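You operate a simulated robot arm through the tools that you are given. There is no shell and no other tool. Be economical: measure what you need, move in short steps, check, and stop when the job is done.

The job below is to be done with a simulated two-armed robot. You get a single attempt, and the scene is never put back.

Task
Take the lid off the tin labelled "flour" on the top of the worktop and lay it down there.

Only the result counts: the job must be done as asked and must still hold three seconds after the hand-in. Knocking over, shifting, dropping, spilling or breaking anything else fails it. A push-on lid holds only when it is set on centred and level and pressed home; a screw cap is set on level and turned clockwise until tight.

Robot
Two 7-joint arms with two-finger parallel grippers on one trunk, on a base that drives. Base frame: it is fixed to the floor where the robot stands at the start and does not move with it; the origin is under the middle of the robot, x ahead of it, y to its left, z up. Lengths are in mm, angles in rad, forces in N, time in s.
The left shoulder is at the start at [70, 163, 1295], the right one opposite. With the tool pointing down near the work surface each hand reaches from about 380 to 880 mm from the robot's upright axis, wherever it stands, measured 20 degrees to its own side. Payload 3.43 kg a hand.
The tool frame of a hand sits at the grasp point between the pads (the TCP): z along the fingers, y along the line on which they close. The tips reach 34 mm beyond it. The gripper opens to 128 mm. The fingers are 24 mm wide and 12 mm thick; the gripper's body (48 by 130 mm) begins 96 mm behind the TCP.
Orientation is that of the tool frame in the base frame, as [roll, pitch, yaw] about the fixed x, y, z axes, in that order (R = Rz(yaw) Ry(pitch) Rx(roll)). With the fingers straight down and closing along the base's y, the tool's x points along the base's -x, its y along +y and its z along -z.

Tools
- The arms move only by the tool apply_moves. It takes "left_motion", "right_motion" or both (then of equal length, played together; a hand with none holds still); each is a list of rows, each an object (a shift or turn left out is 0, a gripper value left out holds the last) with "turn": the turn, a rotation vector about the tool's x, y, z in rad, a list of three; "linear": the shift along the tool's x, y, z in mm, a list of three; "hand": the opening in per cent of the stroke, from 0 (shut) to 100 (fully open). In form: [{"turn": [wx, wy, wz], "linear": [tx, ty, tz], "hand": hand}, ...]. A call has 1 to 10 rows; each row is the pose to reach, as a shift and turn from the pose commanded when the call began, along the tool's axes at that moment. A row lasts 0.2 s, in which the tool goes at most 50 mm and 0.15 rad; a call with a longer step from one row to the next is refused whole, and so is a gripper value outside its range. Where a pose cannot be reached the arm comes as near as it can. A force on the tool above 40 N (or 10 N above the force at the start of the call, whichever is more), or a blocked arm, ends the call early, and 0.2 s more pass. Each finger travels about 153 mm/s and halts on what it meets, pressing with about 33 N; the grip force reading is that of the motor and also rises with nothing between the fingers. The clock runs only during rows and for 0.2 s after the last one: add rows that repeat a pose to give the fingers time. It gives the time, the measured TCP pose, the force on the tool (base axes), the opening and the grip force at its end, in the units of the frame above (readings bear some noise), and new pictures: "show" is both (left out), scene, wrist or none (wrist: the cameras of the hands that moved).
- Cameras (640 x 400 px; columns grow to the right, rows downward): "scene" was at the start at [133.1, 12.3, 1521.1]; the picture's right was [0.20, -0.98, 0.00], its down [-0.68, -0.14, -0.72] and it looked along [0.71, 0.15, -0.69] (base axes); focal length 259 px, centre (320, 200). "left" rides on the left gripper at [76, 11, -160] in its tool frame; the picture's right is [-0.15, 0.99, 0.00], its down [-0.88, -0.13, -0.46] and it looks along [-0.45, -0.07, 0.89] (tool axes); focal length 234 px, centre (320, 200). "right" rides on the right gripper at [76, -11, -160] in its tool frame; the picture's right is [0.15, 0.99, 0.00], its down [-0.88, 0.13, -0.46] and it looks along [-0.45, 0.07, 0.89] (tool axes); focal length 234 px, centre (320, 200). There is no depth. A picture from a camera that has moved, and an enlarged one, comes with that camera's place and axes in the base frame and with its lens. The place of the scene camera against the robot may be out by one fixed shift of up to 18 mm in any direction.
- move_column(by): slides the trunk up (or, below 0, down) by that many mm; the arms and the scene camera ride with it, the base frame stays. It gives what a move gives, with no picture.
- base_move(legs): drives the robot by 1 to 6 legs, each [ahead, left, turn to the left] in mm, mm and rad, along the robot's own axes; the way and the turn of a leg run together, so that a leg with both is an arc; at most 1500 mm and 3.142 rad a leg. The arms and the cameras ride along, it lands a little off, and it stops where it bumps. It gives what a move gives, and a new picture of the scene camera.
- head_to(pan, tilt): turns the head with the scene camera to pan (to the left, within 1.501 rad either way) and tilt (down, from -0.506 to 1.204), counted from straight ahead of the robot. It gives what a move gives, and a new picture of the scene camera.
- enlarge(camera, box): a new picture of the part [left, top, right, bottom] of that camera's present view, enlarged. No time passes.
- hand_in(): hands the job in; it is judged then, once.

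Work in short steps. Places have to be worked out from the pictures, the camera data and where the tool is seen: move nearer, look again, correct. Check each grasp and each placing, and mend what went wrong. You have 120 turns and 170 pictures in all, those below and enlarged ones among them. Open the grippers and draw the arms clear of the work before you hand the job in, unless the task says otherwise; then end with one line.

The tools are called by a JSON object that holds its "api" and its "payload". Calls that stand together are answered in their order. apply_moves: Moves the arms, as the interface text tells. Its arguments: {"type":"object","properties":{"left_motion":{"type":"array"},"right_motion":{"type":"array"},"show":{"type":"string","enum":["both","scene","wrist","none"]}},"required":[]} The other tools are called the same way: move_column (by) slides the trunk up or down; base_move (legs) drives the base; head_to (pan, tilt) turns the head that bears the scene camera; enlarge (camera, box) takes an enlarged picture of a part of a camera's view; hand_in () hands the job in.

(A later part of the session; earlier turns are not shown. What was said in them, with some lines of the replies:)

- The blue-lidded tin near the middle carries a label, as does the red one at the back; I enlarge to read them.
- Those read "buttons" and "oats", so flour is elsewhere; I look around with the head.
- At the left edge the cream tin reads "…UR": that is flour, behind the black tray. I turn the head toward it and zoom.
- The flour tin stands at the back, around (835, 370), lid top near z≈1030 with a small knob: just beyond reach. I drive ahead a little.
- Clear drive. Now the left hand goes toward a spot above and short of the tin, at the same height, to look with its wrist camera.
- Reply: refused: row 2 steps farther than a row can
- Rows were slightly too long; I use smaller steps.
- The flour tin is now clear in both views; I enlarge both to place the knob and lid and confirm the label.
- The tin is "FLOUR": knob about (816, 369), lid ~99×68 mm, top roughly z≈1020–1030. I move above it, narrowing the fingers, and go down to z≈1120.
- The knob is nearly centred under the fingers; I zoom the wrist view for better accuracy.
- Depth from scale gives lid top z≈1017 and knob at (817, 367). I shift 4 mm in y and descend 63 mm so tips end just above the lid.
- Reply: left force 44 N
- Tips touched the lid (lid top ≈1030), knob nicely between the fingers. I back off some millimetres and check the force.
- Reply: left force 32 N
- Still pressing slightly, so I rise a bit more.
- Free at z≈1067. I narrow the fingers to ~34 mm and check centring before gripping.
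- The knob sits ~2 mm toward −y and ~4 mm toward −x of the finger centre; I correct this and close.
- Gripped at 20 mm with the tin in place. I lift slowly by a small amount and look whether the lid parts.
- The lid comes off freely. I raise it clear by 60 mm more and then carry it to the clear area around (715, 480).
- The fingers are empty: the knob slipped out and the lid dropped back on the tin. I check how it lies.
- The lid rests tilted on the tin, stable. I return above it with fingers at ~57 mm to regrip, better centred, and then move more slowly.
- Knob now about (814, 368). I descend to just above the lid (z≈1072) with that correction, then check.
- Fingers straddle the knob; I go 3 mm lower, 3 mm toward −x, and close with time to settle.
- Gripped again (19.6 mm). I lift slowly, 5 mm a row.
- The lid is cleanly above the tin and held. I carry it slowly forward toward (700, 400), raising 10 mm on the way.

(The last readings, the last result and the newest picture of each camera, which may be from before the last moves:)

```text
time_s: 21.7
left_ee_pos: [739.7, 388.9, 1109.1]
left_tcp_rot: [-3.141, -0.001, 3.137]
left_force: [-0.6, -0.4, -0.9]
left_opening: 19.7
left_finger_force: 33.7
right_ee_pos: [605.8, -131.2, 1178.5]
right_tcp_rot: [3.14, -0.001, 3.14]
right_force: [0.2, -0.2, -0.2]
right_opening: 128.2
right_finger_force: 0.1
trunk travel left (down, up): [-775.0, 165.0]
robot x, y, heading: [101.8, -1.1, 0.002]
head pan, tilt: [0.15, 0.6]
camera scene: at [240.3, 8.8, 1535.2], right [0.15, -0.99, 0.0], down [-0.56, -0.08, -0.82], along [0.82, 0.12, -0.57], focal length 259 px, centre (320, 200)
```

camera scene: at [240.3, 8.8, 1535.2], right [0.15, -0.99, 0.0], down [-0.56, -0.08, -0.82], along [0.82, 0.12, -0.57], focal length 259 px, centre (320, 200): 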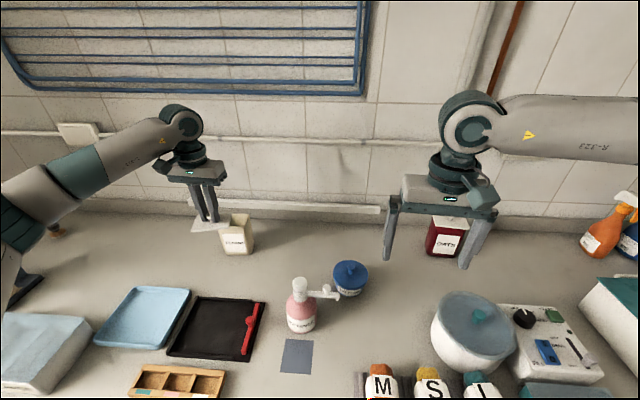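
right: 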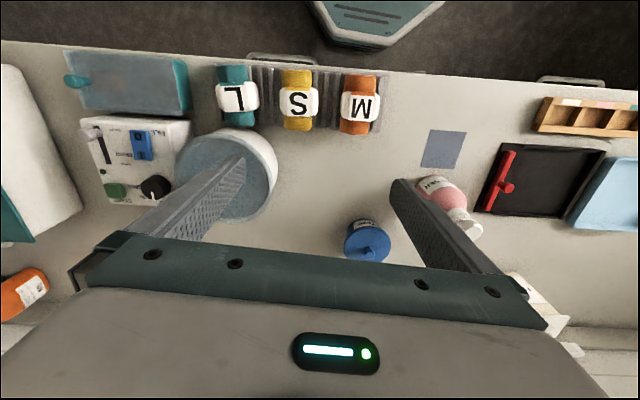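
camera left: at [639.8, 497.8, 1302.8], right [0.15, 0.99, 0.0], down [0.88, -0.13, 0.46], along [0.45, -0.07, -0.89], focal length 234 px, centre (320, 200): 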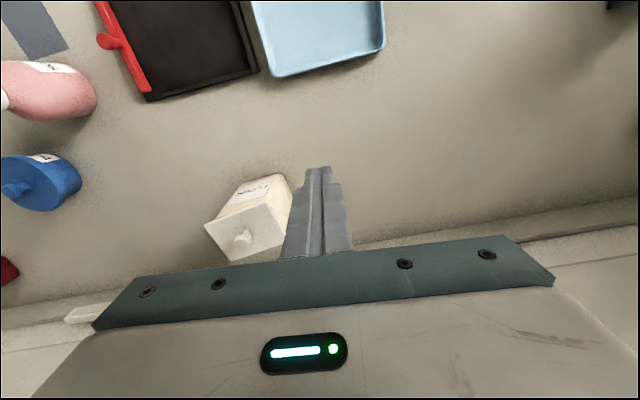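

Still held (19.7 mm). I carry on to about (692, 415) slowly.

{"api": "apply_moves", "payload": {"left_motion": [{"linear": [3, 2, 0]}, {"linear": [9, 5, 0]}, {"linear": [16, 9, 0]}, {"linear": [24, 14, 0]}, {"linear": [32, 18, 0]}, {"linear": [38, 22, 0]}, {"linear": [43, 24, 0]}, {"linear": [45, 25, 2]}]}}

{"api": "enlarge", "payload": {"camera": "scene", "box": [160, 190, 280, 310]}}

```text
time_s: 23.5
left_ee_pos: [693.8, 414.1, 1110.3]
left_tcp_rot: [-3.141, 0.001, 3.137]
left_force: [0.6, -0.2, 0.2]
left_opening: 19.6
left_finger_force: 32.9
right_ee_pos: [604.9, -132.7, 1177.8]
right_tcp_rot: [3.141, 0.0, 3.14]
right_force: [0.6, 1.0, 1.0]
right_opening: 127.9
right_finger_force: 0.0
trunk travel left (down, up): [-775.0, 165.0]
robot x, y, heading: [100.2, 2.6, -0.002]
head pan, tilt: [0.15, 0.6]
camera scene: at [240.5, 8.7, 1535.2], right [0.15, -0.99, 0.0], down [-0.56, -0.08, -0.82], along [0.82, 0.12, -0.57], focal length 259 px, centre (320, 200)
camera left: at [618.4, 426.2, 1270.7], right [0.15, 0.99, 0.0], down [0.88, -0.13, 0.46], along [0.45, -0.07, -0.89], focal length 234 px, centre (320, 200)
```

scene: 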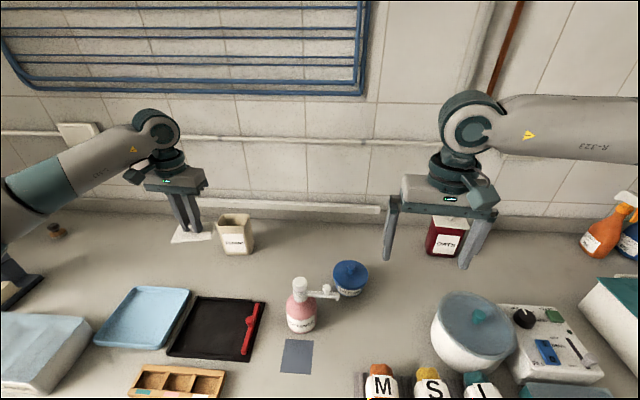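
left: 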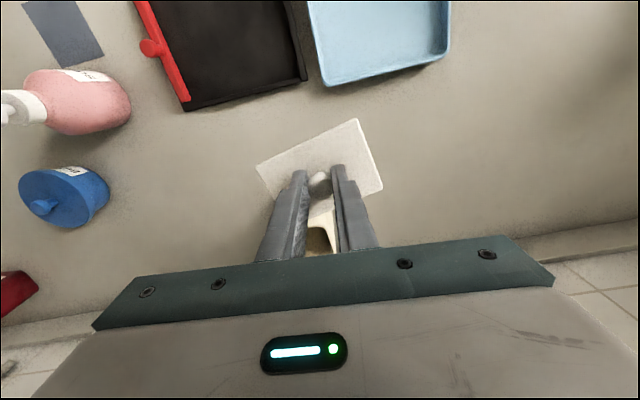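

```text
3.33 times, centred on (220, 250) of scene
camera zoom: at [240.5, 8.7, 1535.2], right [0.15, -0.99, 0.0], down [-0.56, -0.08, -0.82], along [0.82, 0.12, -0.57], focal length 863 px, centre (653, 33)
```

zoom: 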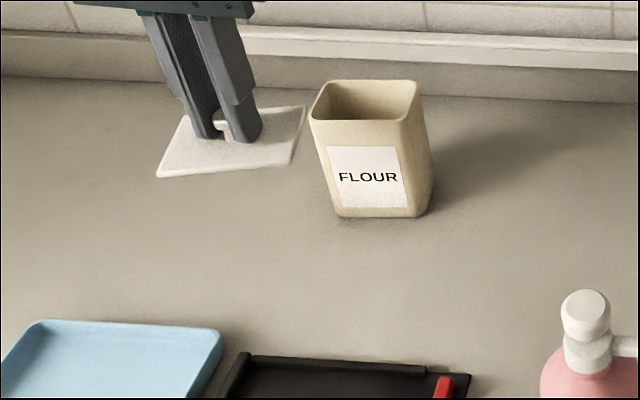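

Held well, the area below is free (tin front at x≈780, trays at x<622). I lower it 130 mm.

{"api": "apply_moves", "payload": {"left_motion": [{"linear": [0, 0, 6]}, {"linear": [0, 0, 20]}, {"linear": [0, 0, 36]}, {"linear": [0, 0, 54]}, {"linear": [0, 0, 72]}, {"linear": [0, 0, 90]}, {"linear": [0, 0, 106]}, {"linear": [0, 0, 120]}, {"linear": [0, 0, 128]}, {"linear": [0, 0, 132]}], "show": "wrist"}}

{"api": "enlarge", "payload": {"camera": "scene", "box": [160, 190, 280, 310]}}

```text
time_s: 25.7
left_ee_pos: [694.7, 413.7, 975.4]
left_tcp_rot: [-3.14, -0.001, 3.138]
left_force: [0.4, 0.1, -0.5]
left_opening: 19.6
left_finger_force: 32.8
right_ee_pos: [605.3, -131.3, 1177.9]
right_tcp_rot: [3.141, 0.0, 3.14]
right_force: [-0.3, 0.5, -0.7]
right_opening: 128.0
right_finger_force: 0.1
trunk travel left (down, up): [-775.0, 165.0]
robot x, y, heading: [103.2, 1.3, 0.0]
head pan, tilt: [0.15, 0.6]
camera left: at [619.6, 425.3, 1136.0], right [0.15, 0.99, 0.0], down [0.88, -0.13, 0.46], along [0.45, -0.07, -0.89], focal length 234 px, centre (320, 200)
```

left: 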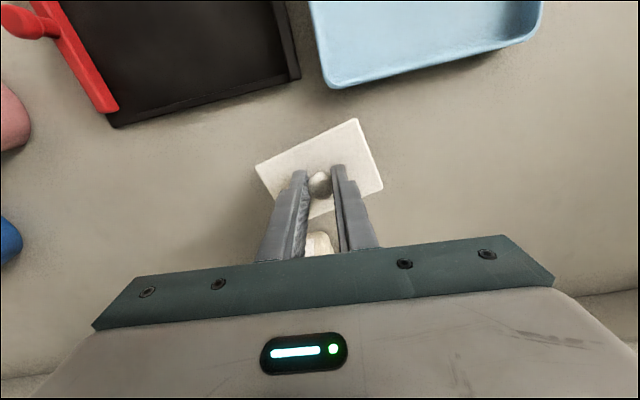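

```text
3.33 times, centred on (220, 250) of scene
camera zoom: at [240.5, 8.6, 1535.2], right [0.15, -0.99, 0.0], down [-0.56, -0.08, -0.82], along [0.82, 0.12, -0.57], focal length 863 px, centre (653, 33)
```

zoom: 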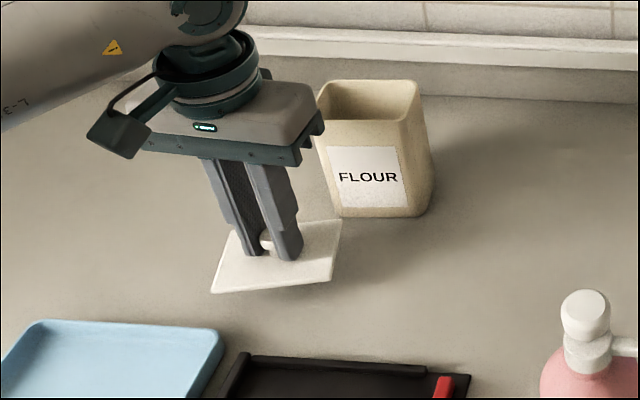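

About 25 mm above the worktop still; I lower in small steps until contact.

{"api": "apply_moves", "payload": {"left_motion": [{"linear": [0, 0, 4]}, {"linear": [0, 0, 8]}, {"linear": [0, 0, 12]}, {"linear": [0, 0, 15]}, {"linear": [0, 0, 18]}], "show": "none"}}

{"api": "enlarge", "payload": {"camera": "scene", "box": [180, 230, 260, 290]}}

```text
time_s: 26.9
left_ee_pos: [694.1, 412.8, 958.8]
left_tcp_rot: [-3.139, 0.0, 3.139]
left_force: [0.7, 0.1, -0.1]
left_opening: 19.9
left_finger_force: 32.8
right_ee_pos: [605.9, -130.8, 1179.0]
right_tcp_rot: [-3.141, 0.001, 3.139]
right_force: [-0.2, 0.6, 0.8]
right_opening: 127.9
right_finger_force: 0.1
trunk travel left (down, up): [-775.0, 165.0]
robot x, y, heading: [100.4, -1.0, -0.005]
head pan, tilt: [0.15, 0.6]
```

```text
6.67 times, centred on (220, 260) of scene
camera zoom: at [240.5, 8.6, 1535.2], right [0.15, -0.99, 0.0], down [-0.56, -0.08, -0.82], along [0.82, 0.12, -0.57], focal length 1726 px, centre (987, -200)
```

zoom: 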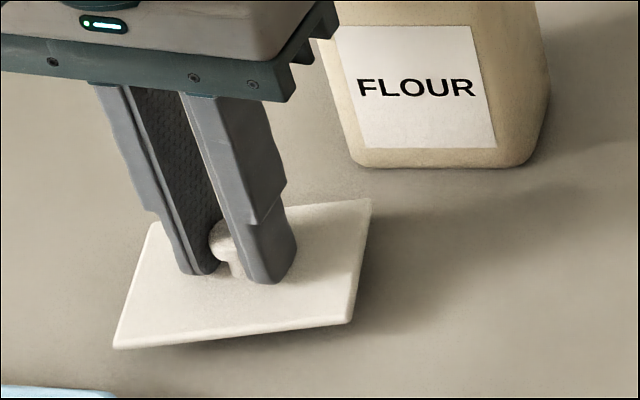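

No contact yet but close (right side slightly higher). I continue in 2 mm steps.

{"api": "apply_moves", "payload": {"left_motion": [{"linear": [0, 0, 2]}, {"linear": [0, 0, 4]}, {"linear": [0, 0, 6]}, {"linear": [0, 0, 8]}], "show": "none"}}

{"api": "enlarge", "payload": {"camera": "scene", "box": [180, 230, 260, 290]}}

```text
time_s: 27.9
left_ee_pos: [696.2, 413.8, 950.1]
left_tcp_rot: [-3.141, 0.0, 3.138]
left_force: [0.0, -0.3, -0.2]
left_opening: 19.4
left_finger_force: 32.9
right_ee_pos: [604.4, -130.6, 1179.1]
right_tcp_rot: [-3.141, 0.0, 3.14]
right_force: [0.1, 0.0, -0.3]
right_opening: 128.0
right_finger_force: 0.1
trunk travel left (down, up): [-775.0, 165.0]
robot x, y, heading: [100.2, -2.2, 0.0]
head pan, tilt: [0.15, 0.6]
```

```text
6.67 times, centred on (220, 260) of scene
camera zoom: at [240.5, 8.7, 1535.2], right [0.15, -0.99, 0.0], down [-0.56, -0.08, -0.82], along [0.82, 0.12, -0.57], focal length 1726 px, centre (987, -200)
```

zoom: 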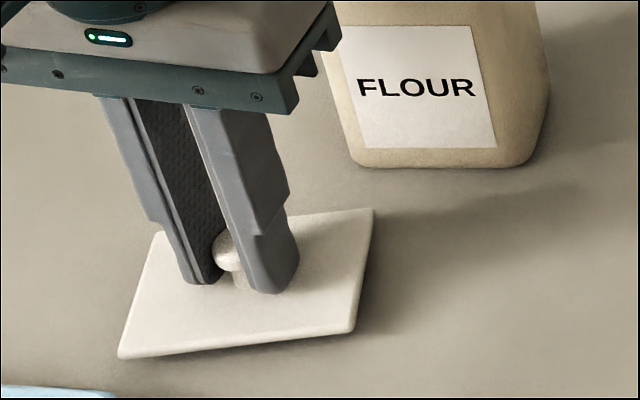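

Still a small gap; I continue.

{"api": "apply_moves", "payload": {"left_motion": [{"linear": [0, 0, 1.5]}, {"linear": [0, 0, 3]}, {"linear": [0, 0, 4.5]}, {"linear": [0, 0, 6]}], "show": "none"}}

{"api": "enlarge", "payload": {"camera": "scene", "box": [180, 230, 260, 290]}}

```text
time_s: 28.9
left_ee_pos: [695.4, 412.9, 947.8]
left_tcp_rot: [-3.14, 0.006, 3.141]
left_force: [4.3, 3.7, 15.8]
left_opening: 19.6
left_finger_force: 33.1
right_ee_pos: [603.9, -131.8, 1178.3]
right_tcp_rot: [3.139, 0.003, 3.14]
right_force: [-0.4, -0.3, 0.1]
right_opening: 128.0
right_finger_force: 0.1
trunk travel left (down, up): [-775.0, 165.0]
robot x, y, heading: [98.8, -1.6, -0.004]
head pan, tilt: [0.15, 0.6]
```

```text
6.67 times, centred on (220, 260) of scene
camera zoom: at [239.3, 7.9, 1535.6], right [0.15, -0.99, 0.0], down [-0.56, -0.08, -0.83], along [0.82, 0.12, -0.56], focal length 1726 px, centre (987, -200)
```

zoom: 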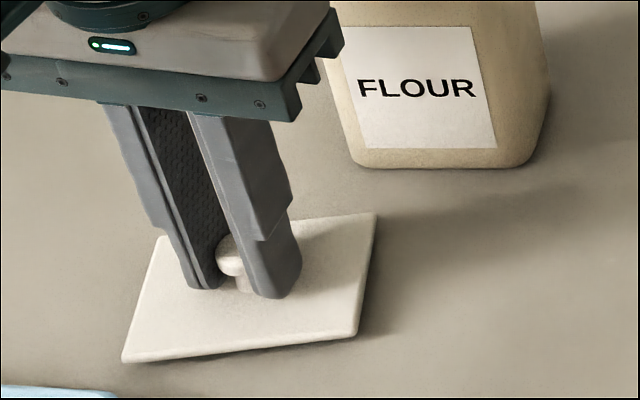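

Contact at 16 N: the lid is down. I ease up 2 mm and open slowly to ~57 mm.

{"api": "apply_moves", "payload": {"left_motion": [{"linear": [0, 0, -2.5]}, {"linear": [0, 0, -2.5], "hand": 20}, {"linear": [0, 0, -2.5], "hand": 30}, {"linear": [0, 0, -2.5], "hand": 45}, {"linear": [0, 0, -2.5], "hand": 45}], "show": "none"}}

{"api": "enlarge", "payload": {"camera": "scene", "box": [180, 230, 260, 290]}}

```text
time_s: 30.1
left_ee_pos: [694.2, 413.5, 948.5]
left_tcp_rot: [-3.14, -0.001, 3.138]
left_force: [-0.1, 0.6, -0.3]
left_opening: 57.6
left_finger_force: 0.0
right_ee_pos: [606.1, -130.4, 1178.8]
right_tcp_rot: [-3.141, -0.001, 3.14]
right_force: [0.2, 0.2, 0.0]
right_opening: 128.0
right_finger_force: 0.0
trunk travel left (down, up): [-775.0, 165.0]
robot x, y, heading: [101.8, 3.1, -0.009]
head pan, tilt: [0.15, 0.6]
```

```text
6.67 times, centred on (220, 260) of scene
camera zoom: at [240.2, 8.5, 1535.2], right [0.15, -0.99, 0.0], down [-0.56, -0.08, -0.82], along [0.82, 0.12, -0.57], focal length 1726 px, centre (987, -200)
```

zoom: 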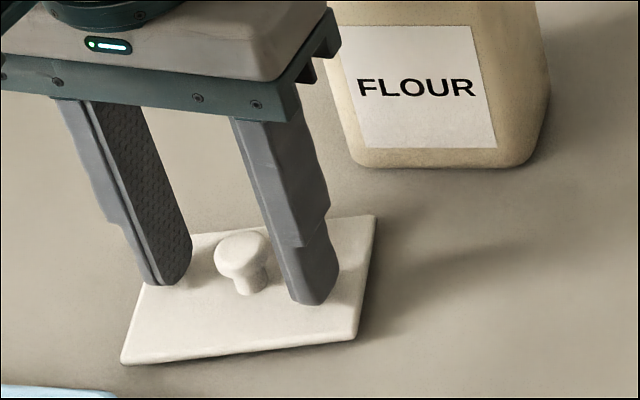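

The lid lies on the worktop, free of the fingers. I rise straight up and draw the arm back.

{"api": "apply_moves", "payload": {"left_motion": [{"linear": [0, 0, -20]}, {"linear": [0, 0, -60]}, {"linear": [0, 0, -105]}, {"linear": [0, 0, -150]}, {"linear": [0, 0, -195]}, {"linear": [0, 0, -240]}, {"linear": [45, 0, -250], "hand": 45}, {"linear": [90, 0, -260], "hand": 80}, {"linear": [130, 0, -260], "hand": 100}, {"linear": [150, 0, -260], "hand": 100}], "show": "both"}}

{"api": "enlarge", "payload": {"camera": "scene", "box": [160, 190, 280, 310]}}

```text
time_s: 32.3
left_ee_pos: [545.2, 415.3, 1208.6]
left_tcp_rot: [-3.141, -0.001, 3.138]
left_force: [-0.1, 0.8, -1.1]
left_opening: 127.9
left_finger_force: 0.1
right_ee_pos: [604.5, -130.6, 1178.2]
right_tcp_rot: [-3.141, 0.001, 3.138]
right_force: [-1.0, -0.3, -0.3]
right_opening: 127.8
right_finger_force: 0.1
trunk travel left (down, up): [-775.0, 165.0]
robot x, y, heading: [100.4, -1.0, 0.0]
head pan, tilt: [0.15, 0.6]
camera scene: at [239.3, 9.0, 1535.3], right [0.15, -0.99, 0.0], down [-0.56, -0.08, -0.83], along [0.82, 0.12, -0.56], focal length 259 px, centre (320, 200)
camera left: at [469.4, 426.9, 1368.1], right [0.15, 0.99, 0.0], down [0.88, -0.13, 0.46], along [0.45, -0.07, -0.89], focal length 234 px, centre (320, 200)
```

scene: 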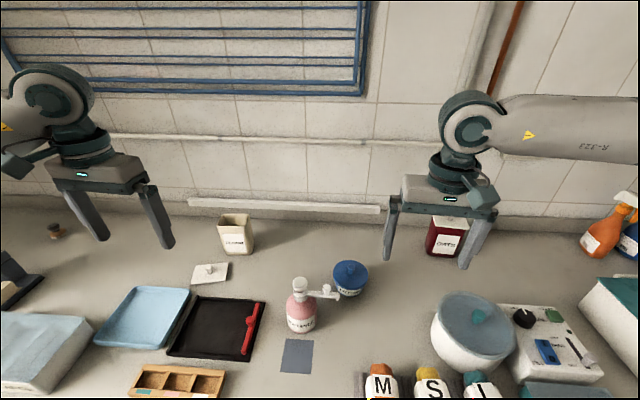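
left: 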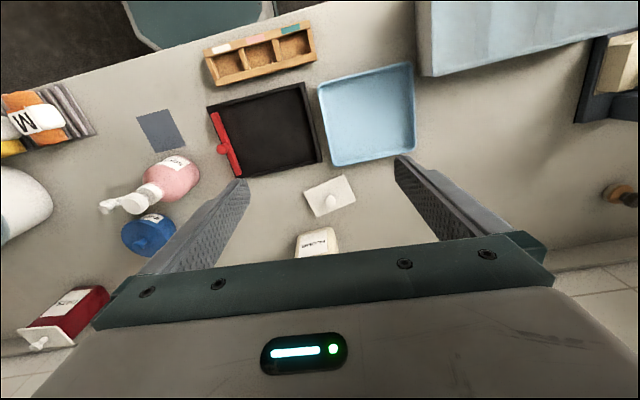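

```text
3.33 times, centred on (220, 250) of scene
camera zoom: at [239.3, 9.0, 1535.3], right [0.15, -0.99, 0.0], down [-0.56, -0.08, -0.83], along [0.82, 0.12, -0.56], focal length 863 px, centre (653, 33)
```

zoom: 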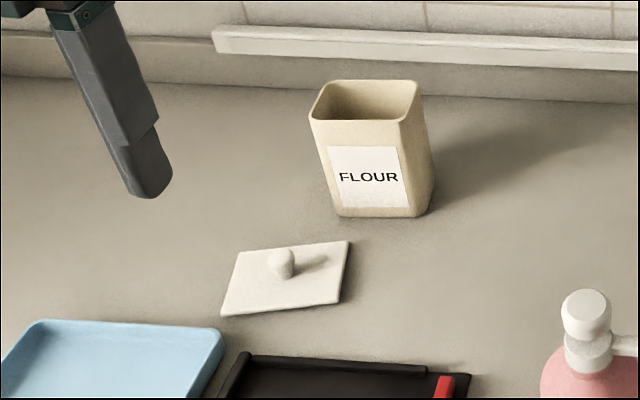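

The lid lies flat on the worktop, the tin stands open and unmoved, the arms are clear. I hand it in.

{"api": "hand_in", "payload": {}}

```text
The job is handed in.
```

The lid is off the flour tin and lying flat, knob up, on the worktop in front of it, and I have handed the job in. On the first lift the knob slipped out of the gripper and the lid dropped a short way back onto the tin. I regripped it and carried it more slowly, and in the last picture the tin and everything around it looked undisturbed.
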